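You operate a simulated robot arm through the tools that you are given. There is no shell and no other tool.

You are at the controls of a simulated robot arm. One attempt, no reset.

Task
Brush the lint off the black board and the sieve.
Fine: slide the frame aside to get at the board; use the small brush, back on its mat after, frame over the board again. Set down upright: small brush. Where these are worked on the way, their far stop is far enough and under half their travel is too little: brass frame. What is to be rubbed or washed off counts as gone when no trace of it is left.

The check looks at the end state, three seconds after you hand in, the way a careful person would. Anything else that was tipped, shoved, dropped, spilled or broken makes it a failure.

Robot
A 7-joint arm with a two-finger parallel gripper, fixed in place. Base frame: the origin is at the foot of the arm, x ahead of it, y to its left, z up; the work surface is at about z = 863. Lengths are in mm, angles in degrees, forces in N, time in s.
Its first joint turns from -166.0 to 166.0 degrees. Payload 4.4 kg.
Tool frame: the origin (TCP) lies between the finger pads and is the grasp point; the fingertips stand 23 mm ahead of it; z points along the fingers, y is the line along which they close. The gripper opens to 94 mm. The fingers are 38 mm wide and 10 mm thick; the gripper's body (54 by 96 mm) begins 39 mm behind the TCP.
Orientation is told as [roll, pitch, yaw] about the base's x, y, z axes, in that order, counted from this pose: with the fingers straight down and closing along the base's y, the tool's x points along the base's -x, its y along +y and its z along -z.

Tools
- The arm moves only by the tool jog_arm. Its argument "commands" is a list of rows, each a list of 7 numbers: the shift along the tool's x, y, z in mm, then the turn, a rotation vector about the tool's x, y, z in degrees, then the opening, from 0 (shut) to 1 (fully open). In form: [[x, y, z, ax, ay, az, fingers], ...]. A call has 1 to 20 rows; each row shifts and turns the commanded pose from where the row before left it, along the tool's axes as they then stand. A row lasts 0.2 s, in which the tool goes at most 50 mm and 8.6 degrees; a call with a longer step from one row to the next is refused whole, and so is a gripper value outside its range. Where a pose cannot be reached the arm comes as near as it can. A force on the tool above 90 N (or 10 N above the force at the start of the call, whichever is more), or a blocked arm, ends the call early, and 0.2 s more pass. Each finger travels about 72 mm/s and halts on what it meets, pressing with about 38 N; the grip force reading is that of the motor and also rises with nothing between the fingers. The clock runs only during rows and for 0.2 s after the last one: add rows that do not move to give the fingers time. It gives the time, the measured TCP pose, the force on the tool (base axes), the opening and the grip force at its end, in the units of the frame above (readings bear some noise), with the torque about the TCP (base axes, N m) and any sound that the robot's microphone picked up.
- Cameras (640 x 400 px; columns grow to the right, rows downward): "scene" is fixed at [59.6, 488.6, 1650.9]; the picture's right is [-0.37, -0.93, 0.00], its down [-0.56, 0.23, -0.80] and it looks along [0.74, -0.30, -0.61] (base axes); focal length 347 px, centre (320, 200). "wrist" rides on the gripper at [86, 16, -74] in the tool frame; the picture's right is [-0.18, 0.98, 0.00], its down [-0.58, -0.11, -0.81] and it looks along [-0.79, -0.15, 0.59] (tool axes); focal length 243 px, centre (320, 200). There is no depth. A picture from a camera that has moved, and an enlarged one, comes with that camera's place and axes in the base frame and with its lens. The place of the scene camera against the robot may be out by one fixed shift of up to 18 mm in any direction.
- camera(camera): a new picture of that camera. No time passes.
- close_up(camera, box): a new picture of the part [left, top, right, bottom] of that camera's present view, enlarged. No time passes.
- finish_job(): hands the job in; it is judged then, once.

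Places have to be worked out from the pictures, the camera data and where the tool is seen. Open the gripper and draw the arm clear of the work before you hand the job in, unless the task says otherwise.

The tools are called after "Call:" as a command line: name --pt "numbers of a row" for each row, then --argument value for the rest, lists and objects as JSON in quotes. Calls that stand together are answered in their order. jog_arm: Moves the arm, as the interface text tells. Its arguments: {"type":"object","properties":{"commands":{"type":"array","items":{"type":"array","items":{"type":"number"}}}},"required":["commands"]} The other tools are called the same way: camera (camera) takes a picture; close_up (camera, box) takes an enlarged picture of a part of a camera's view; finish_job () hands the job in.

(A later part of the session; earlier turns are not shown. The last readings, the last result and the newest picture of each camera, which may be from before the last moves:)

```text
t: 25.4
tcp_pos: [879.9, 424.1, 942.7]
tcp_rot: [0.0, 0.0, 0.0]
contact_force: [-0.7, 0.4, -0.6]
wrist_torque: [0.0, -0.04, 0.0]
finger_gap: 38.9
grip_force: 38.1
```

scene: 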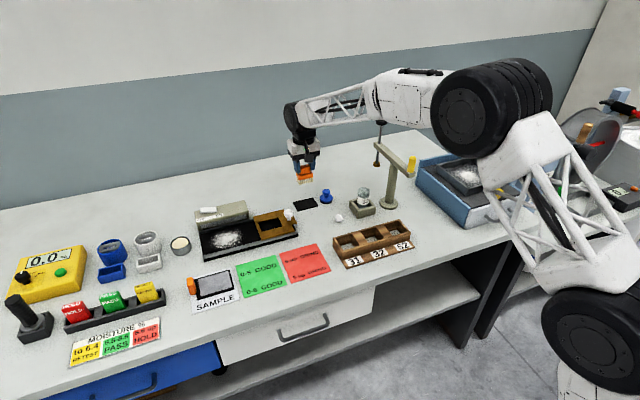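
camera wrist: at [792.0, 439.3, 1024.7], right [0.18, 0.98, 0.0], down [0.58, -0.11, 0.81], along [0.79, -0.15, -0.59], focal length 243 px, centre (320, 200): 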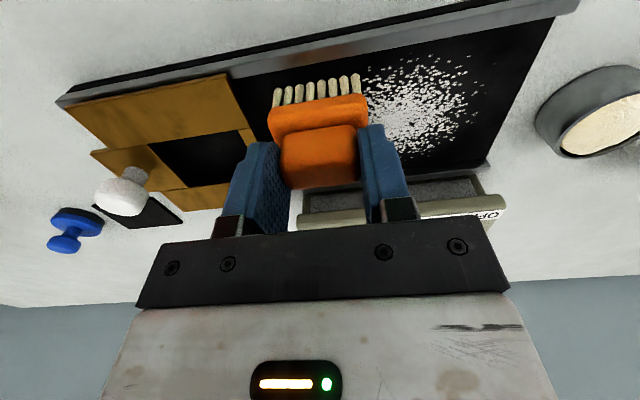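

Call:
jog_arm --pt "0 0 1 0 0 0 0.2" --pt "0 0 1 0 0 0 0.2" --pt "0 0 0 0 0 0 0.2"

Call:
close_up --camera "scene" --box '[210, 205, 274, 245]'

```text
t: 26.2
tcp_pos: [879.1, 425.7, 939.3]
tcp_rot: [0.0, 0.1, 0.0]
contact_force: [-0.3, -1.0, 0.2]
wrist_torque: [0.02, -0.02, -0.03]
finger_gap: 39.4
grip_force: 38.3
```

```text
10.00 times, centred on (242, 225) of scene
camera zoom: at [59.6, 488.6, 1650.9], right [-0.37, -0.93, 0.0], down [-0.56, 0.23, -0.8], along [0.74, -0.3, -0.61], focal length 3468 px, centre (1100, -50)
```

zoom: 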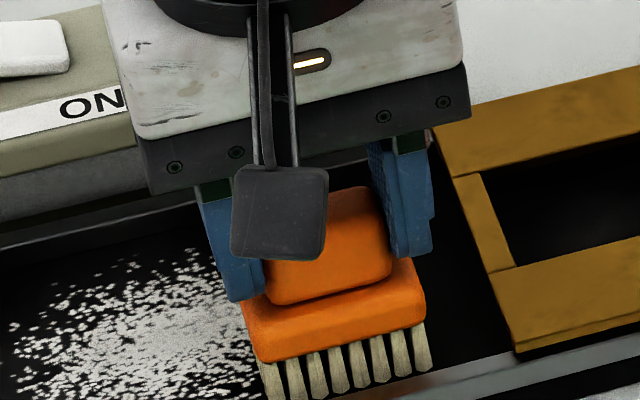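

Call:
jog_arm --pt "0 0 1 0 0 0 0.2" --pt "0 0 1 0 0 0 0.2" --pt "0 0 0 0 0 0 0.2"

```text
t: 27.0
tcp_pos: [880.2, 424.6, 938.9]
tcp_rot: [0.0, 0.0, 0.0]
contact_force: [0.4, 0.3, 1.1]
wrist_torque: [0.05, 0.03, 0.02]
finger_gap: 39.3
grip_force: 38.5
```

Call:
jog_arm --pt "0 0 1 0 0 0 0.2" --pt "0 0 0 0 0 0 0.2"

```text
t: 27.6
tcp_pos: [879.8, 425.4, 937.9]
tcp_rot: [-0.1, -0.1, 0.0]
contact_force: [-1.8, -1.1, 15.6]
wrist_torque: [-0.16, 0.2, 0.01]
finger_gap: 39.3
grip_force: 38.2
```

Contact at about z = 937 (15.6 N). I'll ease off slightly and sweep the first lane along +y.

Call:
jog_arm --pt "0 0 -0.3 0 0 0 0.2" --pt "0 12 0 0 0 0 0.2" --pt "0 12 0 0 0 0 0.2" --pt "0 12 0 0 0 0 0.2" --pt "0 12 0 0 0 0 0.2" --pt "0 12 0 0 0 0 0.2" --pt "0 12 0 0 0 0 0.2" --pt "0 12 0 0 0 0 0.2" --pt "0 12 0 0 0 0 0.2" --pt "0 0 0 0 0 0 0.2"

Call:
close_up --camera "scene" --box '[190, 195, 290, 257]'

Call:
camera --camera "wrist"

```text
t: 29.8
tcp_pos: [879.0, 520.1, 937.2]
tcp_rot: [0.0, 0.0, 0.0]
contact_force: [1.2, -5.8, 20.6]
wrist_torque: [-0.1, 0.0, -0.01]
finger_gap: 39.3
grip_force: 38.3
```

```text
6.40 times, centred on (240, 226) of scene
camera zoom: at [59.6, 488.6, 1650.9], right [-0.37, -0.93, 0.0], down [-0.56, 0.23, -0.8], along [0.74, -0.3, -0.61], focal length 2220 px, centre (832, 34)
```

zoom: 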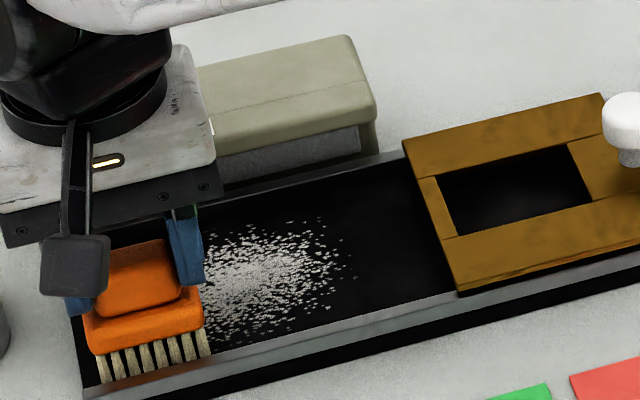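

```text
taken
camera wrist: at [791.8, 535.7, 1011.9], right [0.18, 0.98, 0.0], down [0.58, -0.11, 0.81], along [0.79, -0.15, -0.59], focal length 243 px, centre (320, 200)
```

wrist: 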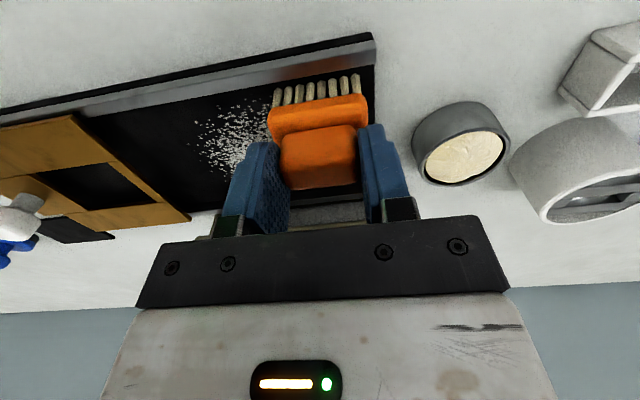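

Call:
close_up --camera "wrist" --box '[160, 60, 288, 140]'

Call:
close_up --camera "scene" --box '[200, 220, 264, 260]'

```text
5.00 times, centred on (224, 100) of wrist
camera zoom: at [791.8, 535.7, 1011.9], right [0.18, 0.98, 0.0], down [0.58, -0.11, 0.81], along [0.79, -0.15, -0.59], focal length 1213 px, centre (800, 700)
```

zoom: 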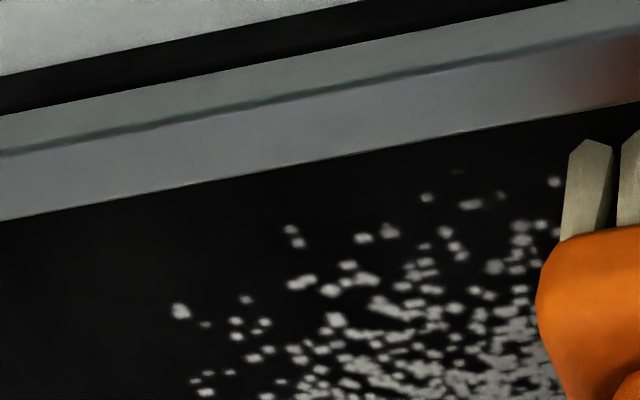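

```text
10.00 times, centred on (232, 240) of scene
camera zoom: at [59.6, 488.6, 1650.9], right [-0.37, -0.93, 0.0], down [-0.56, 0.23, -0.8], along [0.74, -0.3, -0.61], focal length 3468 px, centre (1200, -200)
```

zoom: 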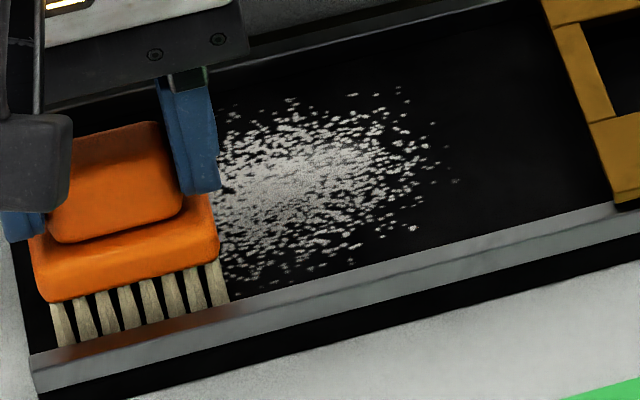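

One stroke dims the lint but doesn't clear it, so several passes are needed. I'll sweep back along the same lane and compare.

Call:
jog_arm --pt "0 -12 0 0 0 0 0.2" --pt "0 -12 0 0 0 0 0.2" --pt "0 -12 0 0 0 0 0.2" --pt "0 -12 0 0 0 0 0.2" --pt "0 -12 0 0 0 0 0.2" --pt "0 -12 0 0 0 0 0.2" --pt "0 -12 0 0 0 0 0.2" --pt "0 -12 0 0 0 0 0.2" --pt "0 0 0 0 0 0 0.2"

Call:
close_up --camera "scene" --box '[190, 195, 290, 257]'

Call:
close_up --camera "wrist" --box '[350, 20, 510, 120]'

```text
t: 31.8
tcp_pos: [878.5, 424.2, 937.6]
tcp_rot: [0.0, 0.0, 0.0]
contact_force: [0.1, 4.8, 13.0]
wrist_torque: [0.06, -0.02, 0.01]
finger_gap: 39.5
grip_force: 38.1
```

```text
6.40 times, centred on (240, 226) of scene
camera zoom: at [59.6, 488.6, 1650.9], right [-0.37, -0.93, 0.0], down [-0.56, 0.23, -0.8], along [0.74, -0.3, -0.61], focal length 2220 px, centre (832, 34)
```

zoom: 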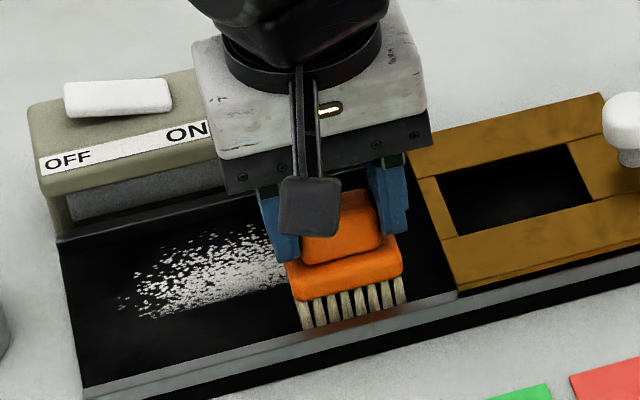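

```text
4.00 times, centred on (430, 70) of wrist
camera zoom: at [791.9, 439.5, 1011.9], right [0.18, 0.98, 0.0], down [0.58, -0.11, 0.81], along [0.79, -0.15, -0.59], focal length 970 px, centre (-120, 720)
```

zoom: 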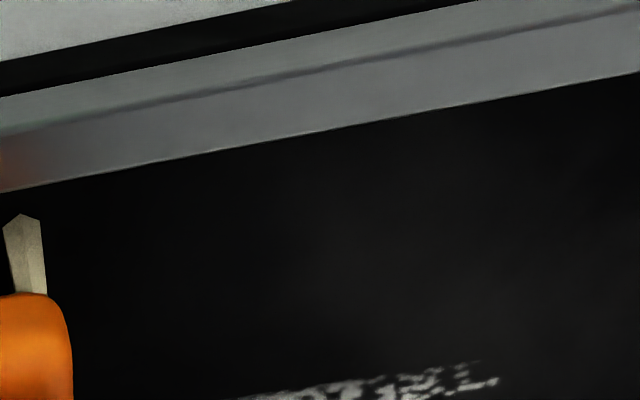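

Two passes clear a lane completely. I'll step 22 mm in x and do the next lane, there and back.

Call:
jog_arm --pt "0 0 -3 0 0 0 0.2" --pt "-22 0 0 0 0 0 0.2" --pt "0 0 3 0 0 0 0.2" --pt "0 12 0 0 0 0 0.2" --pt "0 12 0 0 0 0 0.2" --pt "0 12 0 0 0 0 0.2" --pt "0 12 0 0 0 0 0.2" --pt "0 12 0 0 0 0 0.2" --pt "0 12 0 0 0 0 0.2" --pt "0 12 0 0 0 0 0.2" --pt "0 12 0 0 0 0 0.2" --pt "0 -12 0 0 0 0 0.2" --pt "0 -12 0 0 0 0 0.2" --pt "0 -12 0 0 0 0 0.2" --pt "0 -12 0 0 0 0 0.2" --pt "0 -12 0 0 0 0 0.2" --pt "0 -12 0 0 0 0 0.2" --pt "0 -12 0 0 0 0 0.2" --pt "0 -12 0 0 0 0 0.2" --pt "0 0 0 0 0 0 0.2"

Call:
close_up --camera "scene" --box '[190, 195, 290, 257]'

Call:
camera --camera "wrist"

```text
t: 36.0
tcp_pos: [901.4, 423.3, 937.6]
tcp_rot: [0.1, -0.1, 0.0]
contact_force: [-1.1, 3.2, 9.8]
wrist_torque: [0.07, 0.08, -0.02]
finger_gap: 39.5
grip_force: 37.8
```

```text
6.40 times, centred on (240, 226) of scene
camera zoom: at [59.6, 488.6, 1650.9], right [-0.37, -0.93, 0.0], down [-0.56, 0.23, -0.8], along [0.74, -0.3, -0.61], focal length 2220 px, centre (832, 34)
```

zoom: 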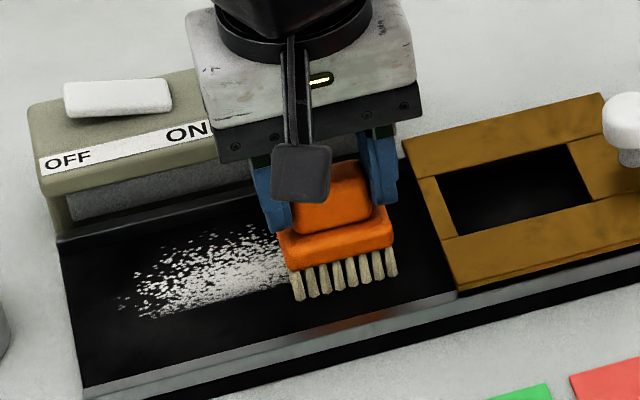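

```text
taken
camera wrist: at [814.7, 438.8, 1011.8], right [0.18, 0.98, 0.0], down [0.58, -0.11, 0.81], along [0.79, -0.15, -0.59], focal length 243 px, centre (320, 200)
```

wrist: 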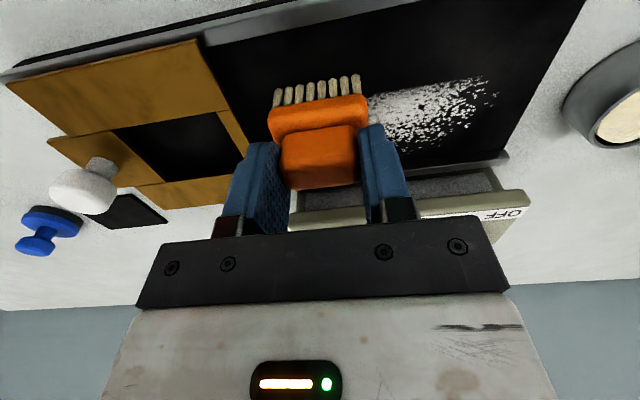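

Call:
close_up --camera "wrist" --box '[360, 60, 520, 160]'

Call:
close_up --camera "scene" --box '[200, 220, 264, 260]'

```text
4.00 times, centred on (440, 110) of wrist
camera zoom: at [814.7, 438.8, 1011.8], right [0.18, 0.98, 0.0], down [0.58, -0.11, 0.81], along [0.79, -0.15, -0.59], focal length 970 px, centre (-160, 560)
```

zoom: 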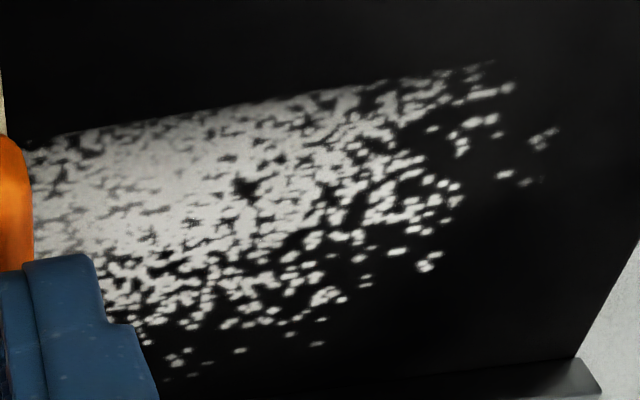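

```text
10.00 times, centred on (232, 240) of scene
camera zoom: at [59.6, 488.6, 1650.9], right [-0.37, -0.93, 0.0], down [-0.56, 0.23, -0.8], along [0.74, -0.3, -0.61], focal length 3468 px, centre (1200, -200)
```

zoom: 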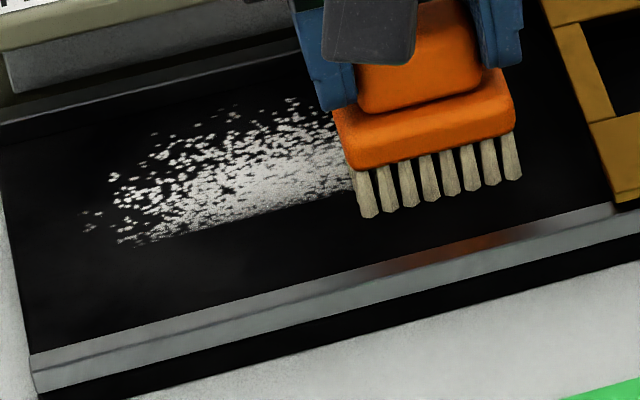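

The second lane shows no change; the press there was only about 10 N versus 13–20 N in the first lane. I'll press slightly harder and sweep again, checking the force midway.

Call:
jog_arm --pt "0 0 0.4 0 0 0 0.2" --pt "0 12 0 0 0 0 0.2" --pt "0 12 0 0 0 0 0.2" --pt "0 12 0 0 0 0 0.2" --pt "0 12 0 0 0 0 0.2"

Call:
close_up --camera "scene" --box '[200, 220, 264, 260]'

```text
t: 37.2
tcp_pos: [902.3, 472.0, 937.5]
tcp_rot: [0.0, -0.1, -0.1]
contact_force: [-0.4, -7.9, 20.2]
wrist_torque: [-0.29, 0.05, 0.02]
finger_gap: 39.3
grip_force: 38.1
```

```text
10.00 times, centred on (232, 240) of scene
camera zoom: at [59.6, 488.6, 1650.9], right [-0.37, -0.93, 0.0], down [-0.56, 0.23, -0.8], along [0.74, -0.3, -0.61], focal length 3468 px, centre (1200, -200)
```

zoom: 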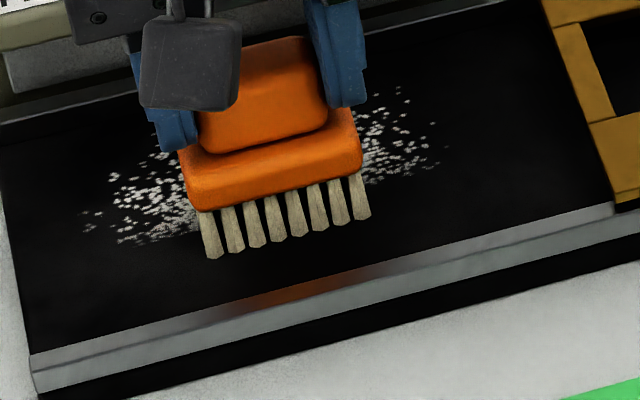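

The lint near the boundary does look softer/dimmer, so removal seems to build up with pressure and passes. I'll continue this lane at ~18–20 N, there and back.

Call:
jog_arm --pt "0 12 0 0 0 0 0.2" --pt "0 12 0 0 0 0 0.2" --pt "0 12 0 0 0 0 0.2" --pt "0 12 0 0 0 0 0.2" --pt "0 -12 0 0 0 0 0.2" --pt "0 -12 0 0 0 0 0.2" --pt "0 -12 0 0 0 0 0.2" --pt "0 -12 0 0 0 0 0.2" --pt "0 -12 0 0 0 0 0.2" --pt "0 -12 0 0 0 0 0.2" --pt "0 -12 0 0 0 0 0.2" --pt "0 -12 0 0 0 0 0.2" --pt "0 0 0 0 0 0 0.2"

Call:
close_up --camera "scene" --box '[200, 220, 264, 260]'

Call:
close_up --camera "wrist" --box '[360, 60, 520, 160]'

```text
t: 40.0
tcp_pos: [901.0, 425.4, 935.7]
tcp_rot: [0.0, 0.0, 0.0]
contact_force: [-1.1, 3.2, 10.7]
wrist_torque: [0.01, 0.11, 0.01]
finger_gap: 39.5
grip_force: 37.9
```

```text
10.00 times, centred on (232, 240) of scene
camera zoom: at [59.6, 488.6, 1650.9], right [-0.37, -0.93, 0.0], down [-0.56, 0.23, -0.8], along [0.74, -0.3, -0.61], focal length 3468 px, centre (1200, -200)
```

zoom: 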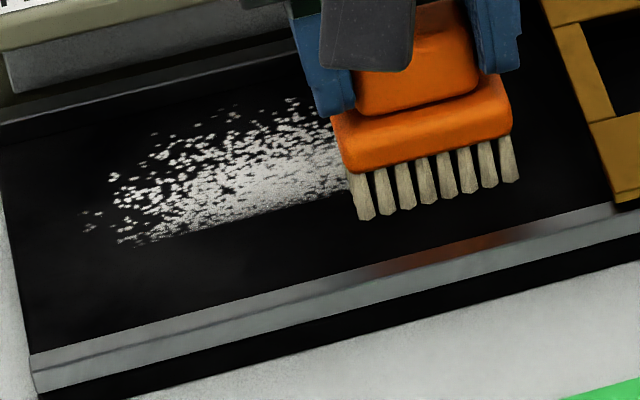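

```text
4.00 times, centred on (440, 110) of wrist
camera zoom: at [813.8, 439.9, 1010.4], right [0.18, 0.98, 0.0], down [0.58, -0.11, 0.81], along [0.79, -0.15, -0.59], focal length 970 px, centre (-160, 560)
```

zoom: 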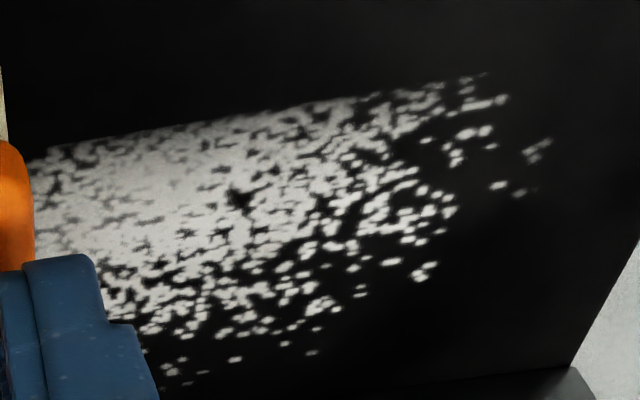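

Call:
camera --camera "wrist"

Call:
close_up --camera "wrist" --box '[240, 60, 400, 200]'

Call:
close_up --camera "scene" --box '[225, 205, 265, 245]'

```text
taken
camera wrist: at [813.8, 439.9, 1010.4], right [0.18, 0.98, 0.0], down [0.58, -0.11, 0.81], along [0.79, -0.15, -0.59], focal length 243 px, centre (320, 200)
```

wrist: 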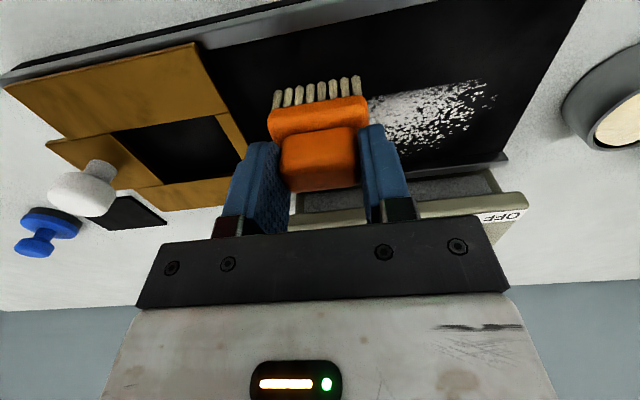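

```text
2.86 times, centred on (320, 130) of wrist
camera zoom: at [813.8, 439.9, 1010.4], right [0.18, 0.98, 0.0], down [0.58, -0.11, 0.81], along [0.79, -0.15, -0.59], focal length 693 px, centre (320, 400)
```

zoom: 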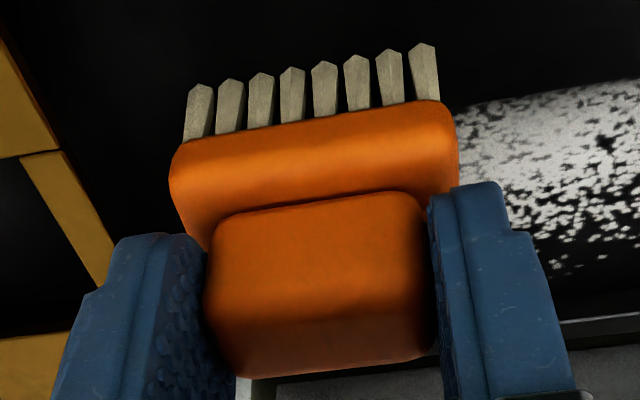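

```text
10.00 times, centred on (245, 225) of scene
camera zoom: at [59.6, 488.6, 1650.9], right [-0.37, -0.93, 0.0], down [-0.56, 0.23, -0.8], along [0.74, -0.3, -0.61], focal length 3468 px, centre (1070, -50)
```

zoom: 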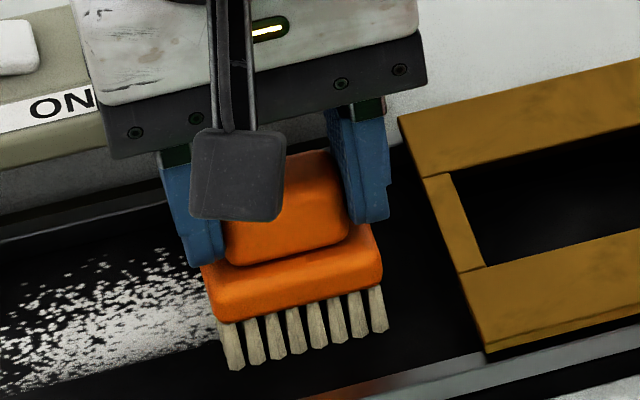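

The brush is seated properly in the grip. I'll test a firmer press (another ~0.8 mm) with short back-and-forth strokes to see what actually clears this lane.

Call:
jog_arm --pt "0 0 0.8 0 0 0 0.2" --pt "0 10 0 0 0 0 0.2" --pt "0 10 0 0 0 0 0.2" --pt "0 10 0 0 0 0 0.2" --pt "0 10 0 0 0 0 0.2" --pt "0 0 0 0 0 0 0.2"

Call:
close_up --camera "scene" --box '[200, 220, 264, 260]'

```text
t: 41.4
tcp_pos: [900.8, 463.2, 937.1]
tcp_rot: [0.0, 0.0, 0.0]
contact_force: [-1.5, -1.2, 3.2]
wrist_torque: [-0.01, 0.02, 0.03]
finger_gap: 39.3
grip_force: 38.0
```

```text
10.00 times, centred on (232, 240) of scene
camera zoom: at [59.6, 488.6, 1650.9], right [-0.37, -0.93, 0.0], down [-0.56, 0.23, -0.8], along [0.74, -0.3, -0.61], focal length 3468 px, centre (1200, -200)
```

zoom: 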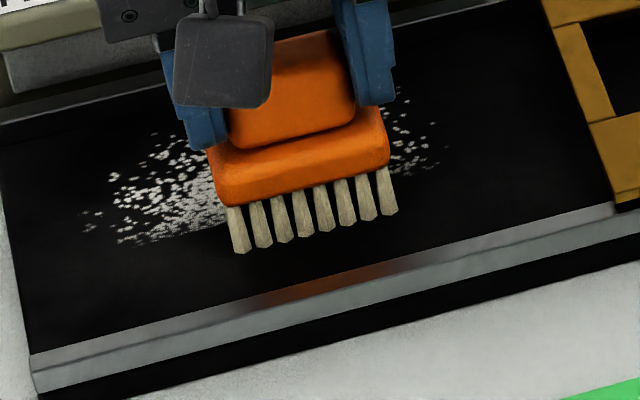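

Force has dropped to 3 N although I pushed lower: the brush is slipping up a little in the fingers. I'll press in small steps and read the force, until the fingertips bear on the brush body.

Call:
jog_arm --pt "0 0 0.7 0 0 0 0.2" --pt "0 0 0 0 0 0 0.2"

Call:
jog_arm --pt "0 0 0.7 0 0 0 0.2" --pt "0 0 0 0 0 0 0.2"

```text
t: 42.0
tcp_pos: [900.7, 465.1, 936.8]
tcp_rot: [0.0, 0.1, 0.0]
contact_force: [-2.3, -2.6, 10.9]
wrist_torque: [-0.13, 0.13, 0.01]
finger_gap: 39.4
grip_force: 37.5
```

```text
t: 42.6
tcp_pos: [902.5, 463.7, 936.4]
tcp_rot: [0.1, 0.0, 0.1]
contact_force: [-5.5, -2.1, 25.7]
wrist_torque: [-0.1, 0.4, 0.01]
finger_gap: 39.3
grip_force: 38.4
```

25.7 N now. I'll stroke at this pressure and look again.

Call:
jog_arm --pt "0 10 0 0 0 0 0.2" --pt "0 10 0 0 0 0 0.2" --pt "0 10 0 0 0 0 0.2" --pt "0 10 0 0 0 0 0.2" --pt "0 10 0 0 0 0 0.2" --pt "0 0 0 0 0 0 0.2"

Call:
close_up --camera "scene" --box '[200, 220, 264, 260]'

```text
t: 44.0
tcp_pos: [900.6, 515.2, 933.0]
tcp_rot: [0.0, 0.0, 0.0]
contact_force: [3.2, -7.4, 24.2]
wrist_torque: [-0.13, -0.23, -0.09]
finger_gap: 39.5
grip_force: 38.1
```

```text
10.00 times, centred on (232, 240) of scene
camera zoom: at [59.6, 488.6, 1650.9], right [-0.37, -0.93, 0.0], down [-0.56, 0.23, -0.8], along [0.74, -0.3, -0.61], focal length 3468 px, centre (1200, -200)
```

zoom: 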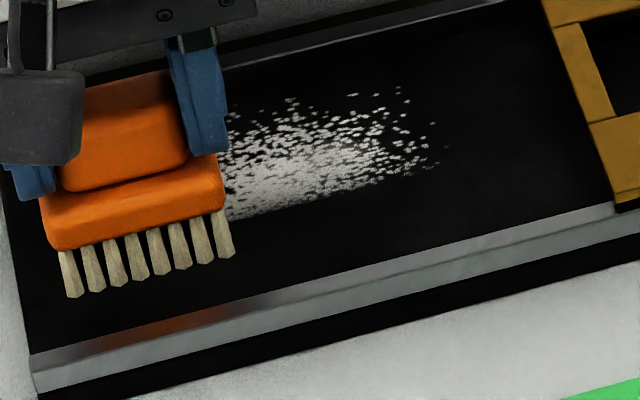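

Call:
jog_arm --pt "0 -12 0 0 0 0 0.2" --pt "0 -12 0 0 0 0 0.2" --pt "0 -12 0 0 0 0 0.2" --pt "0 -12 0 0 0 0 0.2"

Call:
jog_arm --pt "0 -12 0 0 0 0 0.2" --pt "0 -12 0 0 0 0 0.2" --pt "0 -12 0 0 0 0 0.2" --pt "0 -6 0 0 0 0 0.2"

Call:
close_up --camera "scene" --box '[200, 220, 264, 260]'

Call:
close_up --camera "wrist" --box '[360, 60, 520, 160]'

```text
t: 45.0
tcp_pos: [900.1, 467.7, 933.3]
tcp_rot: [0.1, 0.1, 0.0]
contact_force: [0.5, 3.5, 11.1]
wrist_torque: [0.1, -0.08, 0.05]
finger_gap: 39.4
grip_force: 37.8
```

```text
t: 46.0
tcp_pos: [900.3, 424.9, 935.3]
tcp_rot: [0.0, 0.0, 0.0]
contact_force: [-0.3, 0.2, -1.4]
wrist_torque: [0.02, -0.01, 0.04]
finger_gap: 39.3
grip_force: 37.9
```

```text
10.00 times, centred on (232, 240) of scene
camera zoom: at [59.6, 488.6, 1650.9], right [-0.37, -0.93, 0.0], down [-0.56, 0.23, -0.8], along [0.74, -0.3, -0.61], focal length 3468 px, centre (1200, -200)
```

zoom: 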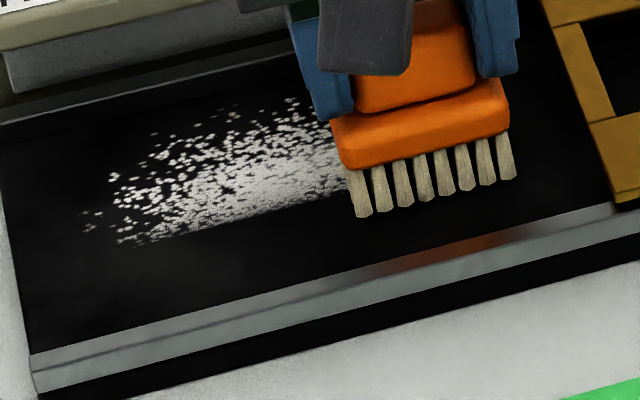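

```text
4.00 times, centred on (440, 110) of wrist
camera zoom: at [813.6, 440.6, 1009.4], right [0.18, 0.98, 0.0], down [0.58, -0.11, 0.81], along [0.79, -0.15, -0.59], focal length 970 px, centre (-160, 560)
```

zoom: 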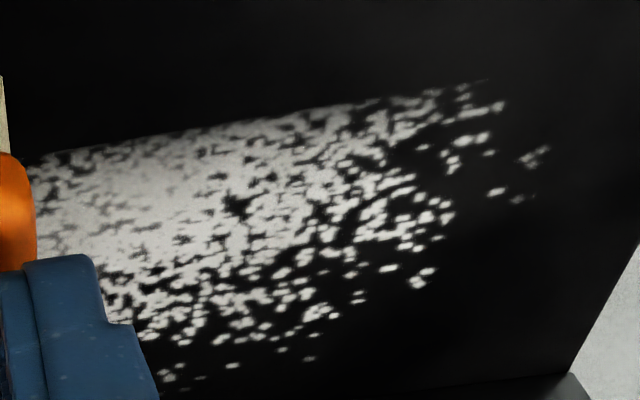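

Contact has been lost again, so the brush keeps creeping up in the grip. I'll lift off and inspect how the brush sits and how the lint looks now.

Call:
jog_arm --pt "0 0 -20 0 0 0 0.2" --pt "0 -30 -30 0 0 0 0.2" --pt "0 -40 -20 0 0 0 0.2" --pt "0 0 0 0 0 0 0.2"

Call:
close_up --camera "scene" --box '[200, 200, 264, 240]'

Call:
close_up --camera "scene" --box '[230, 170, 294, 210]'

Call:
camera --camera "wrist"

```text
t: 47.0
tcp_pos: [899.4, 354.6, 1002.3]
tcp_rot: [0.1, 0.0, -0.1]
contact_force: [-0.3, 0.5, -0.4]
wrist_torque: [0.02, -0.01, 0.01]
finger_gap: 39.3
grip_force: 38.5
```

```text
10.00 times, centred on (232, 220) of scene
camera zoom: at [59.6, 488.6, 1650.9], right [-0.37, -0.93, 0.0], down [-0.56, 0.23, -0.8], along [0.74, -0.3, -0.61], focal length 3468 px, centre (1200, 0)
```

zoom: 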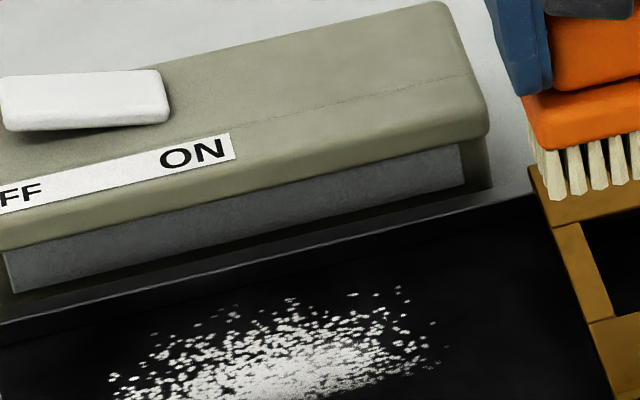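

```text
10.00 times, centred on (262, 190) of scene
camera zoom: at [59.6, 488.6, 1650.9], right [-0.37, -0.93, 0.0], down [-0.56, 0.23, -0.8], along [0.74, -0.3, -0.61], focal length 3468 px, centre (900, 300)
```

zoom: 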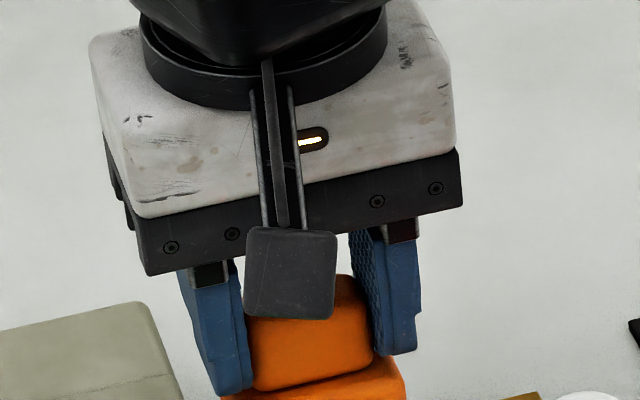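

```text
taken
camera wrist: at [813.6, 370.4, 1077.4], right [0.18, 0.98, 0.0], down [0.58, -0.11, 0.81], along [0.79, -0.15, -0.59], focal length 243 px, centre (320, 200)
```

wrist: 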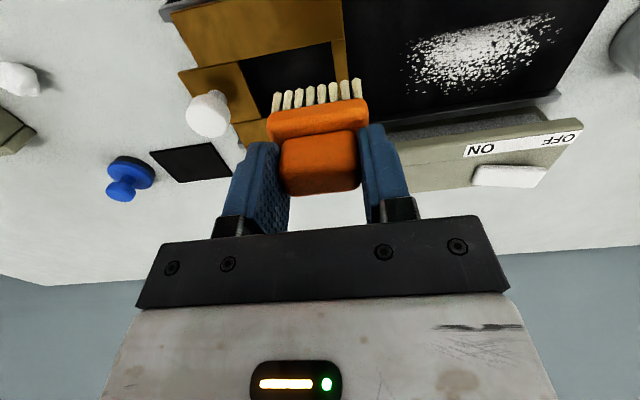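

Call:
close_up --camera "wrist" --box '[360, 0, 616, 160]'

Call:
close_up --camera "wrist" --box '[240, 60, 400, 200]'

Call:
close_up --camera "scene" --box '[240, 185, 304, 225]'

```text
2.50 times, centred on (488, 80) of wrist
camera zoom: at [813.6, 370.4, 1077.4], right [0.18, 0.98, 0.0], down [0.58, -0.11, 0.81], along [0.79, -0.15, -0.59], focal length 606 px, centre (-100, 500)
```

zoom: 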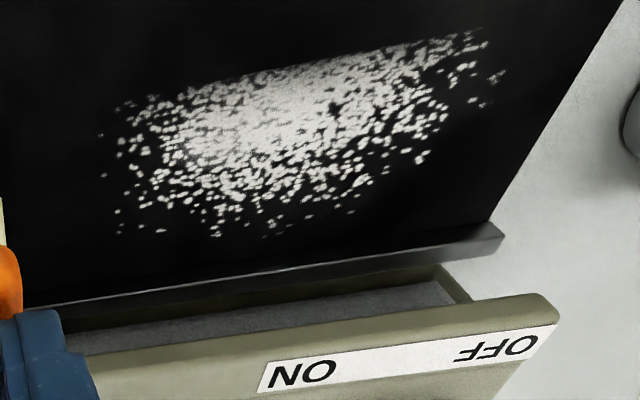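

```text
2.86 times, centred on (320, 130) of wrist
camera zoom: at [813.6, 370.4, 1077.4], right [0.18, 0.98, 0.0], down [0.58, -0.11, 0.81], along [0.79, -0.15, -0.59], focal length 693 px, centre (320, 400)
```

zoom: 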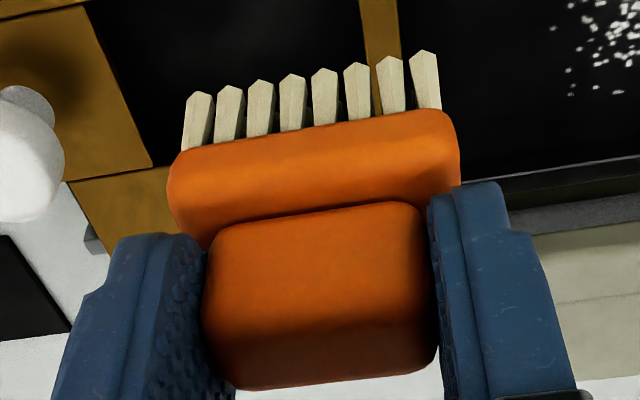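

```text
10.00 times, centred on (272, 205) of scene
camera zoom: at [59.6, 488.6, 1650.9], right [-0.37, -0.93, 0.0], down [-0.56, 0.23, -0.8], along [0.74, -0.3, -0.61], focal length 3468 px, centre (800, 150)
```

zoom: 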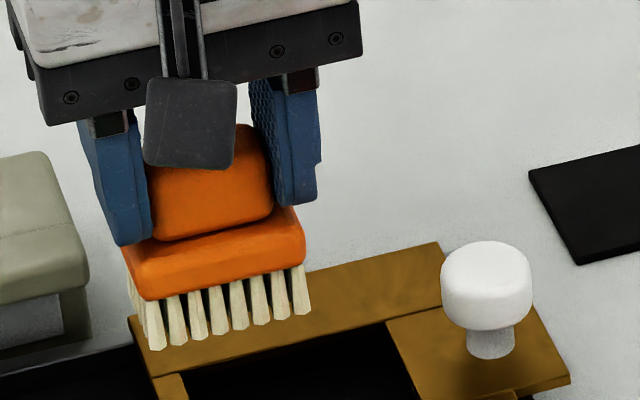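

The brush is still level, just slid a couple of mm up. Clearing worked at about 13–20 N steady contact, so I'll redo it carefully: position over x ≈ 891 and feel for contact again with small steps.

Call:
jog_arm --pt "5 35 20 0 0 0 0.2" --pt "5 35 20 0 0 0 0.2" --pt "0 0 20 0 0 0 0.2" --pt "0 0 7 0 0 0 0.2" --pt "0 0 0 0 0 0 0.2"

Call:
jog_arm --pt "0 0 1.5 0 0 0 0.2" --pt "0 0 1 0 0 0 0.2" --pt "0 0 0 0 0 0 0.2"

Call:
jog_arm --pt "0 0 0.7 0 0 0 0.2" --pt "0 0 0 0 0 0 0.2"

```text
t: 48.2
tcp_pos: [889.9, 426.1, 937.6]
tcp_rot: [0.0, 0.0, 0.0]
contact_force: [-0.7, 0.4, -1.5]
wrist_torque: [-0.01, -0.01, 0.02]
finger_gap: 39.4
grip_force: 38.0
```

```text
t: 49.0
tcp_pos: [890.8, 425.6, 935.2]
tcp_rot: [0.1, 0.0, 0.1]
contact_force: [0.0, -1.0, -1.1]
wrist_torque: [-0.02, -0.01, 0.01]
finger_gap: 39.4
grip_force: 38.1
```

```text
t: 49.6
tcp_pos: [892.0, 424.6, 935.7]
tcp_rot: [-0.1, 0.0, -0.1]
contact_force: [0.5, 0.7, -1.3]
wrist_torque: [-0.01, -0.01, 0.02]
finger_gap: 39.3
grip_force: 37.9
```

Call:
jog_arm --pt "0 0 0.6 0 0 0 0.2" --pt "0 0 0 0 0 0 0.2"

Call:
jog_arm --pt "0 0 0.6 0 0 0 0.2" --pt "0 0 0 0 0 0 0.2"

```text
t: 50.2
tcp_pos: [891.5, 425.3, 934.1]
tcp_rot: [-0.1, 0.0, 0.0]
contact_force: [-0.3, -0.3, -0.3]
wrist_torque: [0.01, 0.02, 0.02]
finger_gap: 39.5
grip_force: 38.0
```

```text
t: 50.8
tcp_pos: [890.7, 424.3, 933.0]
tcp_rot: [0.0, 0.0, 0.0]
contact_force: [-1.0, -1.3, 6.8]
wrist_torque: [-0.16, 0.1, -0.02]
finger_gap: 39.2
grip_force: 38.0
```

Contact at 6.8 N. A bit more to reach ~15 N.

Call:
jog_arm --pt "0 0 0.4 0 0 0 0.2" --pt "0 0 0 0 0 0 0.2"

Call:
jog_arm --pt "0 12 0 0 0 0 0.2" --pt "0 12 0 0 0 0 0.2" --pt "0 12 0 0 0 0 0.2"

Call:
jog_arm --pt "0 12 0 0 0 0 0.2" --pt "0 12 0 0 0 0 0.2" --pt "0 12 0 0 0 0 0.2" --pt "0 12 0 0 0 0 0.2" --pt "0 12 0 0 0 0 0.2"

Call:
close_up --camera "scene" --box '[200, 220, 264, 260]'

```text
t: 51.4
tcp_pos: [890.5, 424.6, 933.7]
tcp_rot: [-0.1, -0.1, 0.0]
contact_force: [-2.0, 1.2, 13.7]
wrist_torque: [0.04, 0.19, -0.02]
finger_gap: 39.7
grip_force: 37.7
```

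```text
t: 52.2
tcp_pos: [892.2, 460.4, 932.8]
tcp_rot: [0.0, -0.1, 0.1]
contact_force: [0.0, -9.3, 26.0]
wrist_torque: [-0.24, 0.03, 0.01]
finger_gap: 39.3
grip_force: 37.9
```

```text
t: 53.4
tcp_pos: [890.1, 520.9, 931.2]
tcp_rot: [0.0, 0.0, 0.0]
contact_force: [-0.3, -8.4, 27.7]
wrist_torque: [-0.19, -0.02, 0.0]
finger_gap: 39.7
grip_force: 37.7
```

```text
10.00 times, centred on (232, 240) of scene
camera zoom: at [59.6, 488.6, 1650.9], right [-0.37, -0.93, 0.0], down [-0.56, 0.23, -0.8], along [0.74, -0.3, -0.61], focal length 3468 px, centre (1200, -200)
```

zoom: 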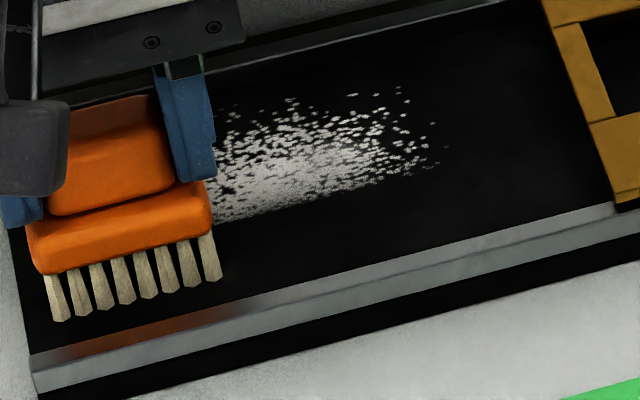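

Call:
jog_arm --pt "0 -12 0 0 0 0 0.2" --pt "0 -12 0 0 0 0 0.2" --pt "0 -12 0 0 0 0 0.2" --pt "0 -12 0 0 0 0 0.2"

Call:
jog_arm --pt "0 -12 0 0 0 0 0.2" --pt "0 -12 0 0 0 0 0.2" --pt "0 -12 0 0 0 0 0.2" --pt "0 -12 0 0 0 0 0.2"

Call:
close_up --camera "scene" --box '[200, 220, 264, 260]'

Call:
close_up --camera "wrist" --box '[360, 60, 520, 160]'

```text
t: 54.4
tcp_pos: [891.7, 471.5, 932.3]
tcp_rot: [-0.1, 0.0, 0.0]
contact_force: [1.6, 5.3, 16.7]
wrist_torque: [0.17, -0.12, 0.03]
finger_gap: 39.2
grip_force: 38.0
```

```text
t: 55.4
tcp_pos: [890.6, 426.9, 931.4]
tcp_rot: [0.0, 0.0, 0.0]
contact_force: [-0.3, 1.7, 7.2]
wrist_torque: [0.03, -0.06, 0.04]
finger_gap: 39.4
grip_force: 37.8
```

```text
10.00 times, centred on (232, 240) of scene
camera zoom: at [59.6, 488.6, 1650.9], right [-0.37, -0.93, 0.0], down [-0.56, 0.23, -0.8], along [0.74, -0.3, -0.61], focal length 3468 px, centre (1200, -200)
```

zoom: 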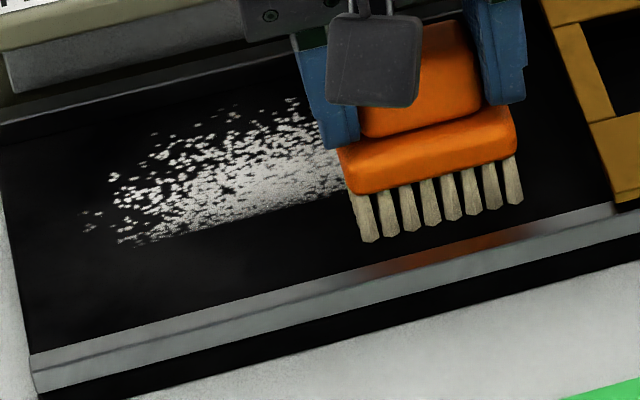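

```text
4.00 times, centred on (440, 110) of wrist
camera zoom: at [803.5, 440.8, 1006.3], right [0.18, 0.98, 0.0], down [0.58, -0.11, 0.81], along [0.79, -0.15, -0.59], focal length 970 px, centre (-160, 560)
```

zoom: 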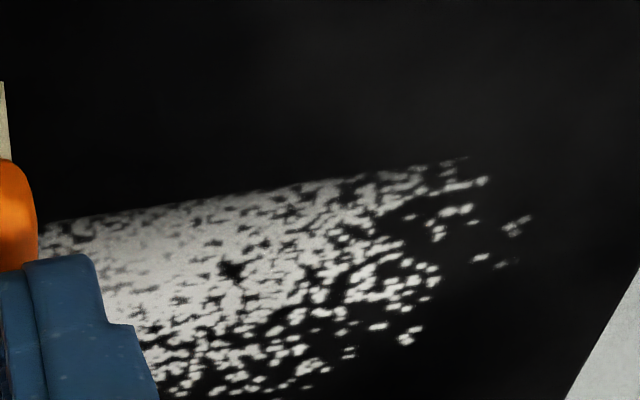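

Pressure isn't the issue: nothing beyond x ≈ 901 changes while the brush centre stays at or below that line. The lint may clear by zones, so I'll move the brush centre well past it, to x ≈ 917, and sweep there.

Call:
jog_arm --pt "0 0 -3 0 0 0 0.2" --pt "-13 0 0 0 0 0 0.2" --pt "-13 0 0 0 0 0 0.2" --pt "0 0 3.2 0 0 0 0.2" --pt "0 0 0 0 0 0 0.2"

Call:
jog_arm --pt "0 12 0 0 0 0 0.2" --pt "0 12 0 0 0 0 0.2" --pt "0 12 0 0 0 0 0.2" --pt "0 12 0 0 0 0 0.2" --pt "0 12 0 0 0 0 0.2" --pt "0 12 0 0 0 0 0.2" --pt "0 12 0 0 0 0 0.2" --pt "0 12 0 0 0 0 0.2"

Call:
close_up --camera "scene" --box '[200, 220, 264, 260]'

```text
t: 56.6
tcp_pos: [918.3, 425.0, 932.2]
tcp_rot: [0.0, 0.1, 0.0]
contact_force: [0.0, -0.1, -1.2]
wrist_torque: [0.03, 0.03, 0.02]
finger_gap: 39.1
grip_force: 38.1
```

```text
t: 58.4
tcp_pos: [917.5, 519.8, 932.6]
tcp_rot: [0.0, 0.0, 0.0]
contact_force: [-0.2, -1.8, 5.9]
wrist_torque: [-0.14, -0.03, -0.01]
finger_gap: 39.4
grip_force: 38.2
```

```text
10.00 times, centred on (232, 240) of scene
camera zoom: at [59.6, 488.6, 1650.9], right [-0.37, -0.93, 0.0], down [-0.56, 0.23, -0.8], along [0.74, -0.3, -0.61], focal length 3468 px, centre (1200, -200)
```

zoom: 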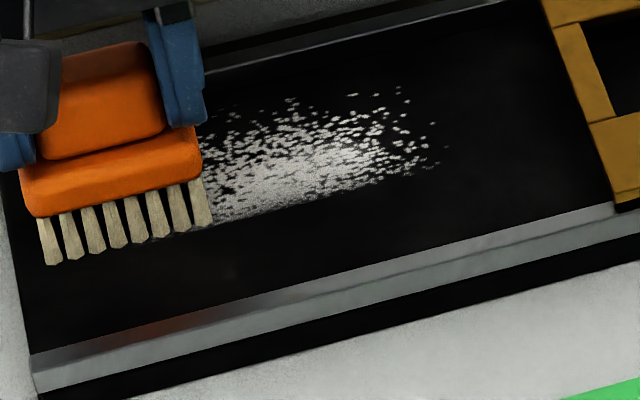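

That pass was mostly above the surface (force -1 to 6 N). I'll press 0.9 mm more and sweep back with force checks.

Call:
jog_arm --pt "0 0 0.6 0 0 0 0.2" --pt "0 0 0 0 0 0 0.2"

Call:
jog_arm --pt "0 -12 0.1 0 0 0 0.2" --pt "0 -12 0.1 0 0 0 0.2" --pt "0 -12 0.1 0 0 0 0.2" --pt "0 -12 0.1 0 0 0 0.2"

Call:
jog_arm --pt "0 -12 0.1 0 0 0 0.2" --pt "0 -12 0.1 0 0 0 0.2" --pt "0 -12 0.1 0 0 0 0.2" --pt "0 -12 0.1 0 0 0 0.2"

Call:
close_up --camera "scene" --box '[200, 220, 264, 260]'

```text
t: 59.0
tcp_pos: [918.3, 521.1, 932.0]
tcp_rot: [0.1, -0.1, 0.0]
contact_force: [-1.7, -2.7, 13.0]
wrist_torque: [-0.12, 0.11, -0.05]
finger_gap: 39.4
grip_force: 38.4
```

```text
t: 60.0
tcp_pos: [918.1, 473.5, 933.0]
tcp_rot: [-0.1, -0.2, -0.1]
contact_force: [0.2, 6.9, 19.0]
wrist_torque: [0.21, 0.02, 0.01]
finger_gap: 39.5
grip_force: 38.0
```

```text
t: 61.0
tcp_pos: [916.0, 425.0, 933.0]
tcp_rot: [0.0, -0.1, 0.0]
contact_force: [0.0, 7.2, 20.3]
wrist_torque: [0.19, 0.01, -0.04]
finger_gap: 39.3
grip_force: 37.9
```

```text
10.00 times, centred on (232, 240) of scene
camera zoom: at [59.6, 488.6, 1650.9], right [-0.37, -0.93, 0.0], down [-0.56, 0.23, -0.8], along [0.74, -0.3, -0.61], focal length 3468 px, centre (1200, -200)
```

zoom: 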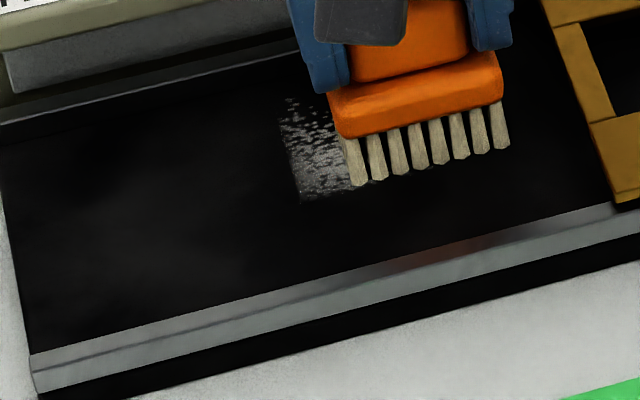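

Most of the far half cleared. I'll sweep back +y over the remaining part at the same pressure.

Call:
jog_arm --pt "0 12 0 0 0 0 0.2" --pt "0 12 0 0 0 0 0.2" --pt "0 12 0 0 0 0 0.2" --pt "0 12 0 0 0 0 0.2" --pt "0 12 -0.1 0 0 0 0.2" --pt "0 12 -0.1 0 0 0 0.2" --pt "0 12 -0.1 0 0 0 0.2" --pt "0 12 -0.1 0 0 0 0.2"

Call:
close_up --camera "scene" --box '[200, 220, 264, 260]'

Call:
close_up --camera "wrist" --box '[100, 60, 290, 180]'

```text
t: 62.8
tcp_pos: [916.5, 519.9, 932.5]
tcp_rot: [-0.2, 0.0, 0.0]
contact_force: [-0.9, -6.0, 17.3]
wrist_torque: [-0.13, -0.08, 0.01]
finger_gap: 39.3
grip_force: 37.9
```

```text
10.00 times, centred on (232, 240) of scene
camera zoom: at [59.6, 488.6, 1650.9], right [-0.37, -0.93, 0.0], down [-0.56, 0.23, -0.8], along [0.74, -0.3, -0.61], focal length 3468 px, centre (1200, -200)
```

zoom: 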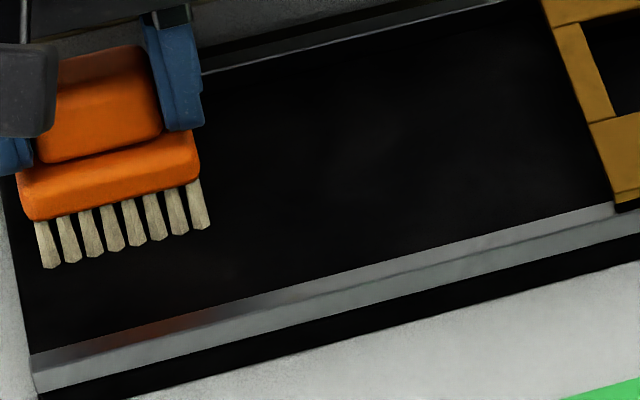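

```text
3.33 times, centred on (195, 120) of wrist
camera zoom: at [829.3, 535.7, 1006.0], right [0.18, 0.98, 0.0], down [0.58, -0.11, 0.81], along [0.79, -0.15, -0.59], focal length 809 px, centre (737, 467)
```

zoom: 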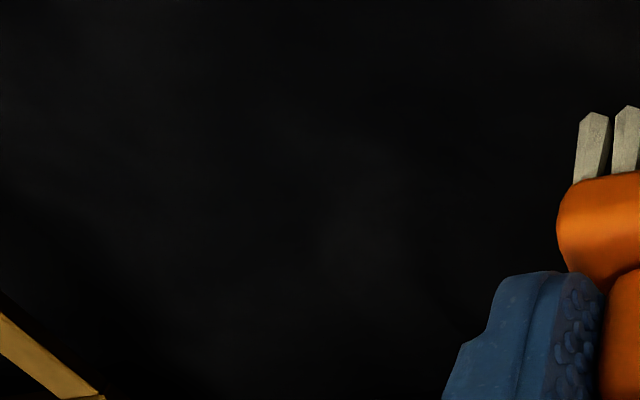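

The board looks clean. I'll lift off and inspect the whole board, including where the brush stands now.

Call:
jog_arm --pt "0 0 -10 0 0 0 0.2" --pt "0 -30 -30 0 0 0 0.2" --pt "0 -40 -30 0 0 0 0.2" --pt "10 -45 0 0 0 0 0.2" --pt "10 -45 0 0 0 0 0.2" --pt "0 0 0 0 0 0 0.2"

Call:
close_up --camera "scene" --box '[190, 195, 290, 257]'

Call:
close_up --camera "wrist" --box '[360, 0, 616, 160]'

Call:
camera --camera "wrist"

```text
t: 64.2
tcp_pos: [897.0, 361.8, 1002.0]
tcp_rot: [0.1, 0.0, 0.0]
contact_force: [0.2, -0.1, -0.8]
wrist_torque: [0.0, 0.03, -0.01]
finger_gap: 39.4
grip_force: 38.1
```

```text
6.40 times, centred on (240, 226) of scene
camera zoom: at [59.6, 488.6, 1650.9], right [-0.37, -0.93, 0.0], down [-0.56, 0.23, -0.8], along [0.74, -0.3, -0.61], focal length 2220 px, centre (832, 34)
```

zoom: 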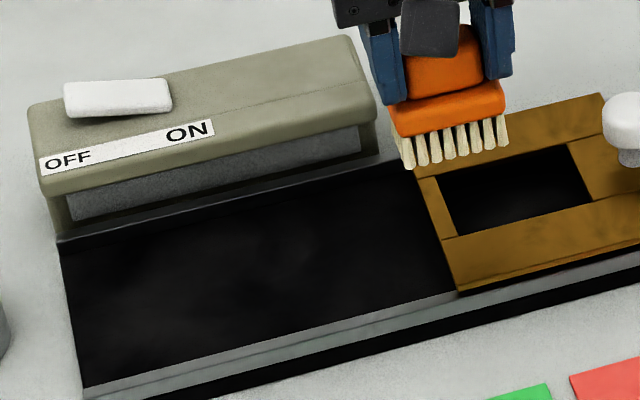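

```text
2.50 times, centred on (488, 80) of wrist
camera zoom: at [809.4, 376.6, 1076.0], right [0.18, 0.98, 0.0], down [0.58, -0.11, 0.81], along [0.79, -0.15, -0.59], focal length 606 px, centre (-100, 500)
```

zoom: 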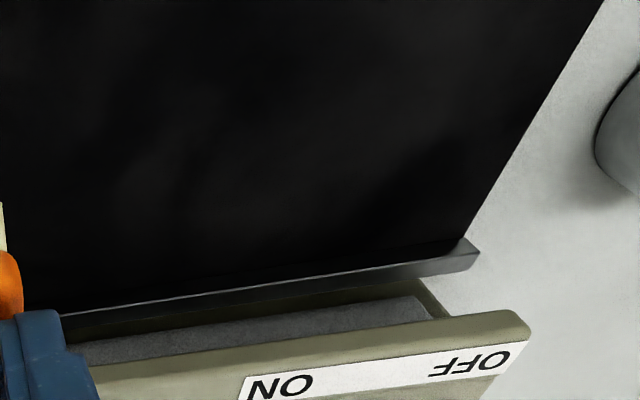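

```text
taken
camera wrist: at [809.4, 376.6, 1076.0], right [0.18, 0.98, 0.0], down [0.58, -0.11, 0.81], along [0.79, -0.15, -0.59], focal length 243 px, centre (320, 200)
```

wrist: 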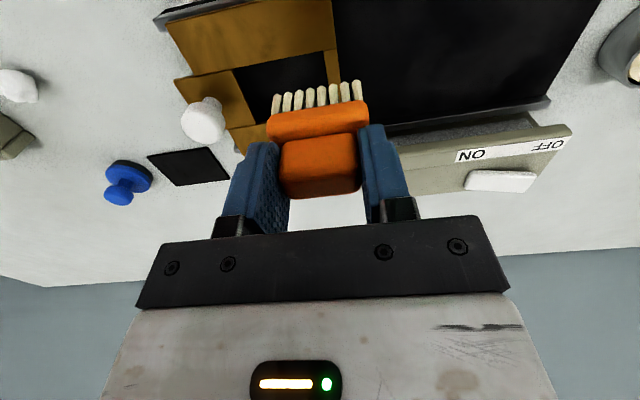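

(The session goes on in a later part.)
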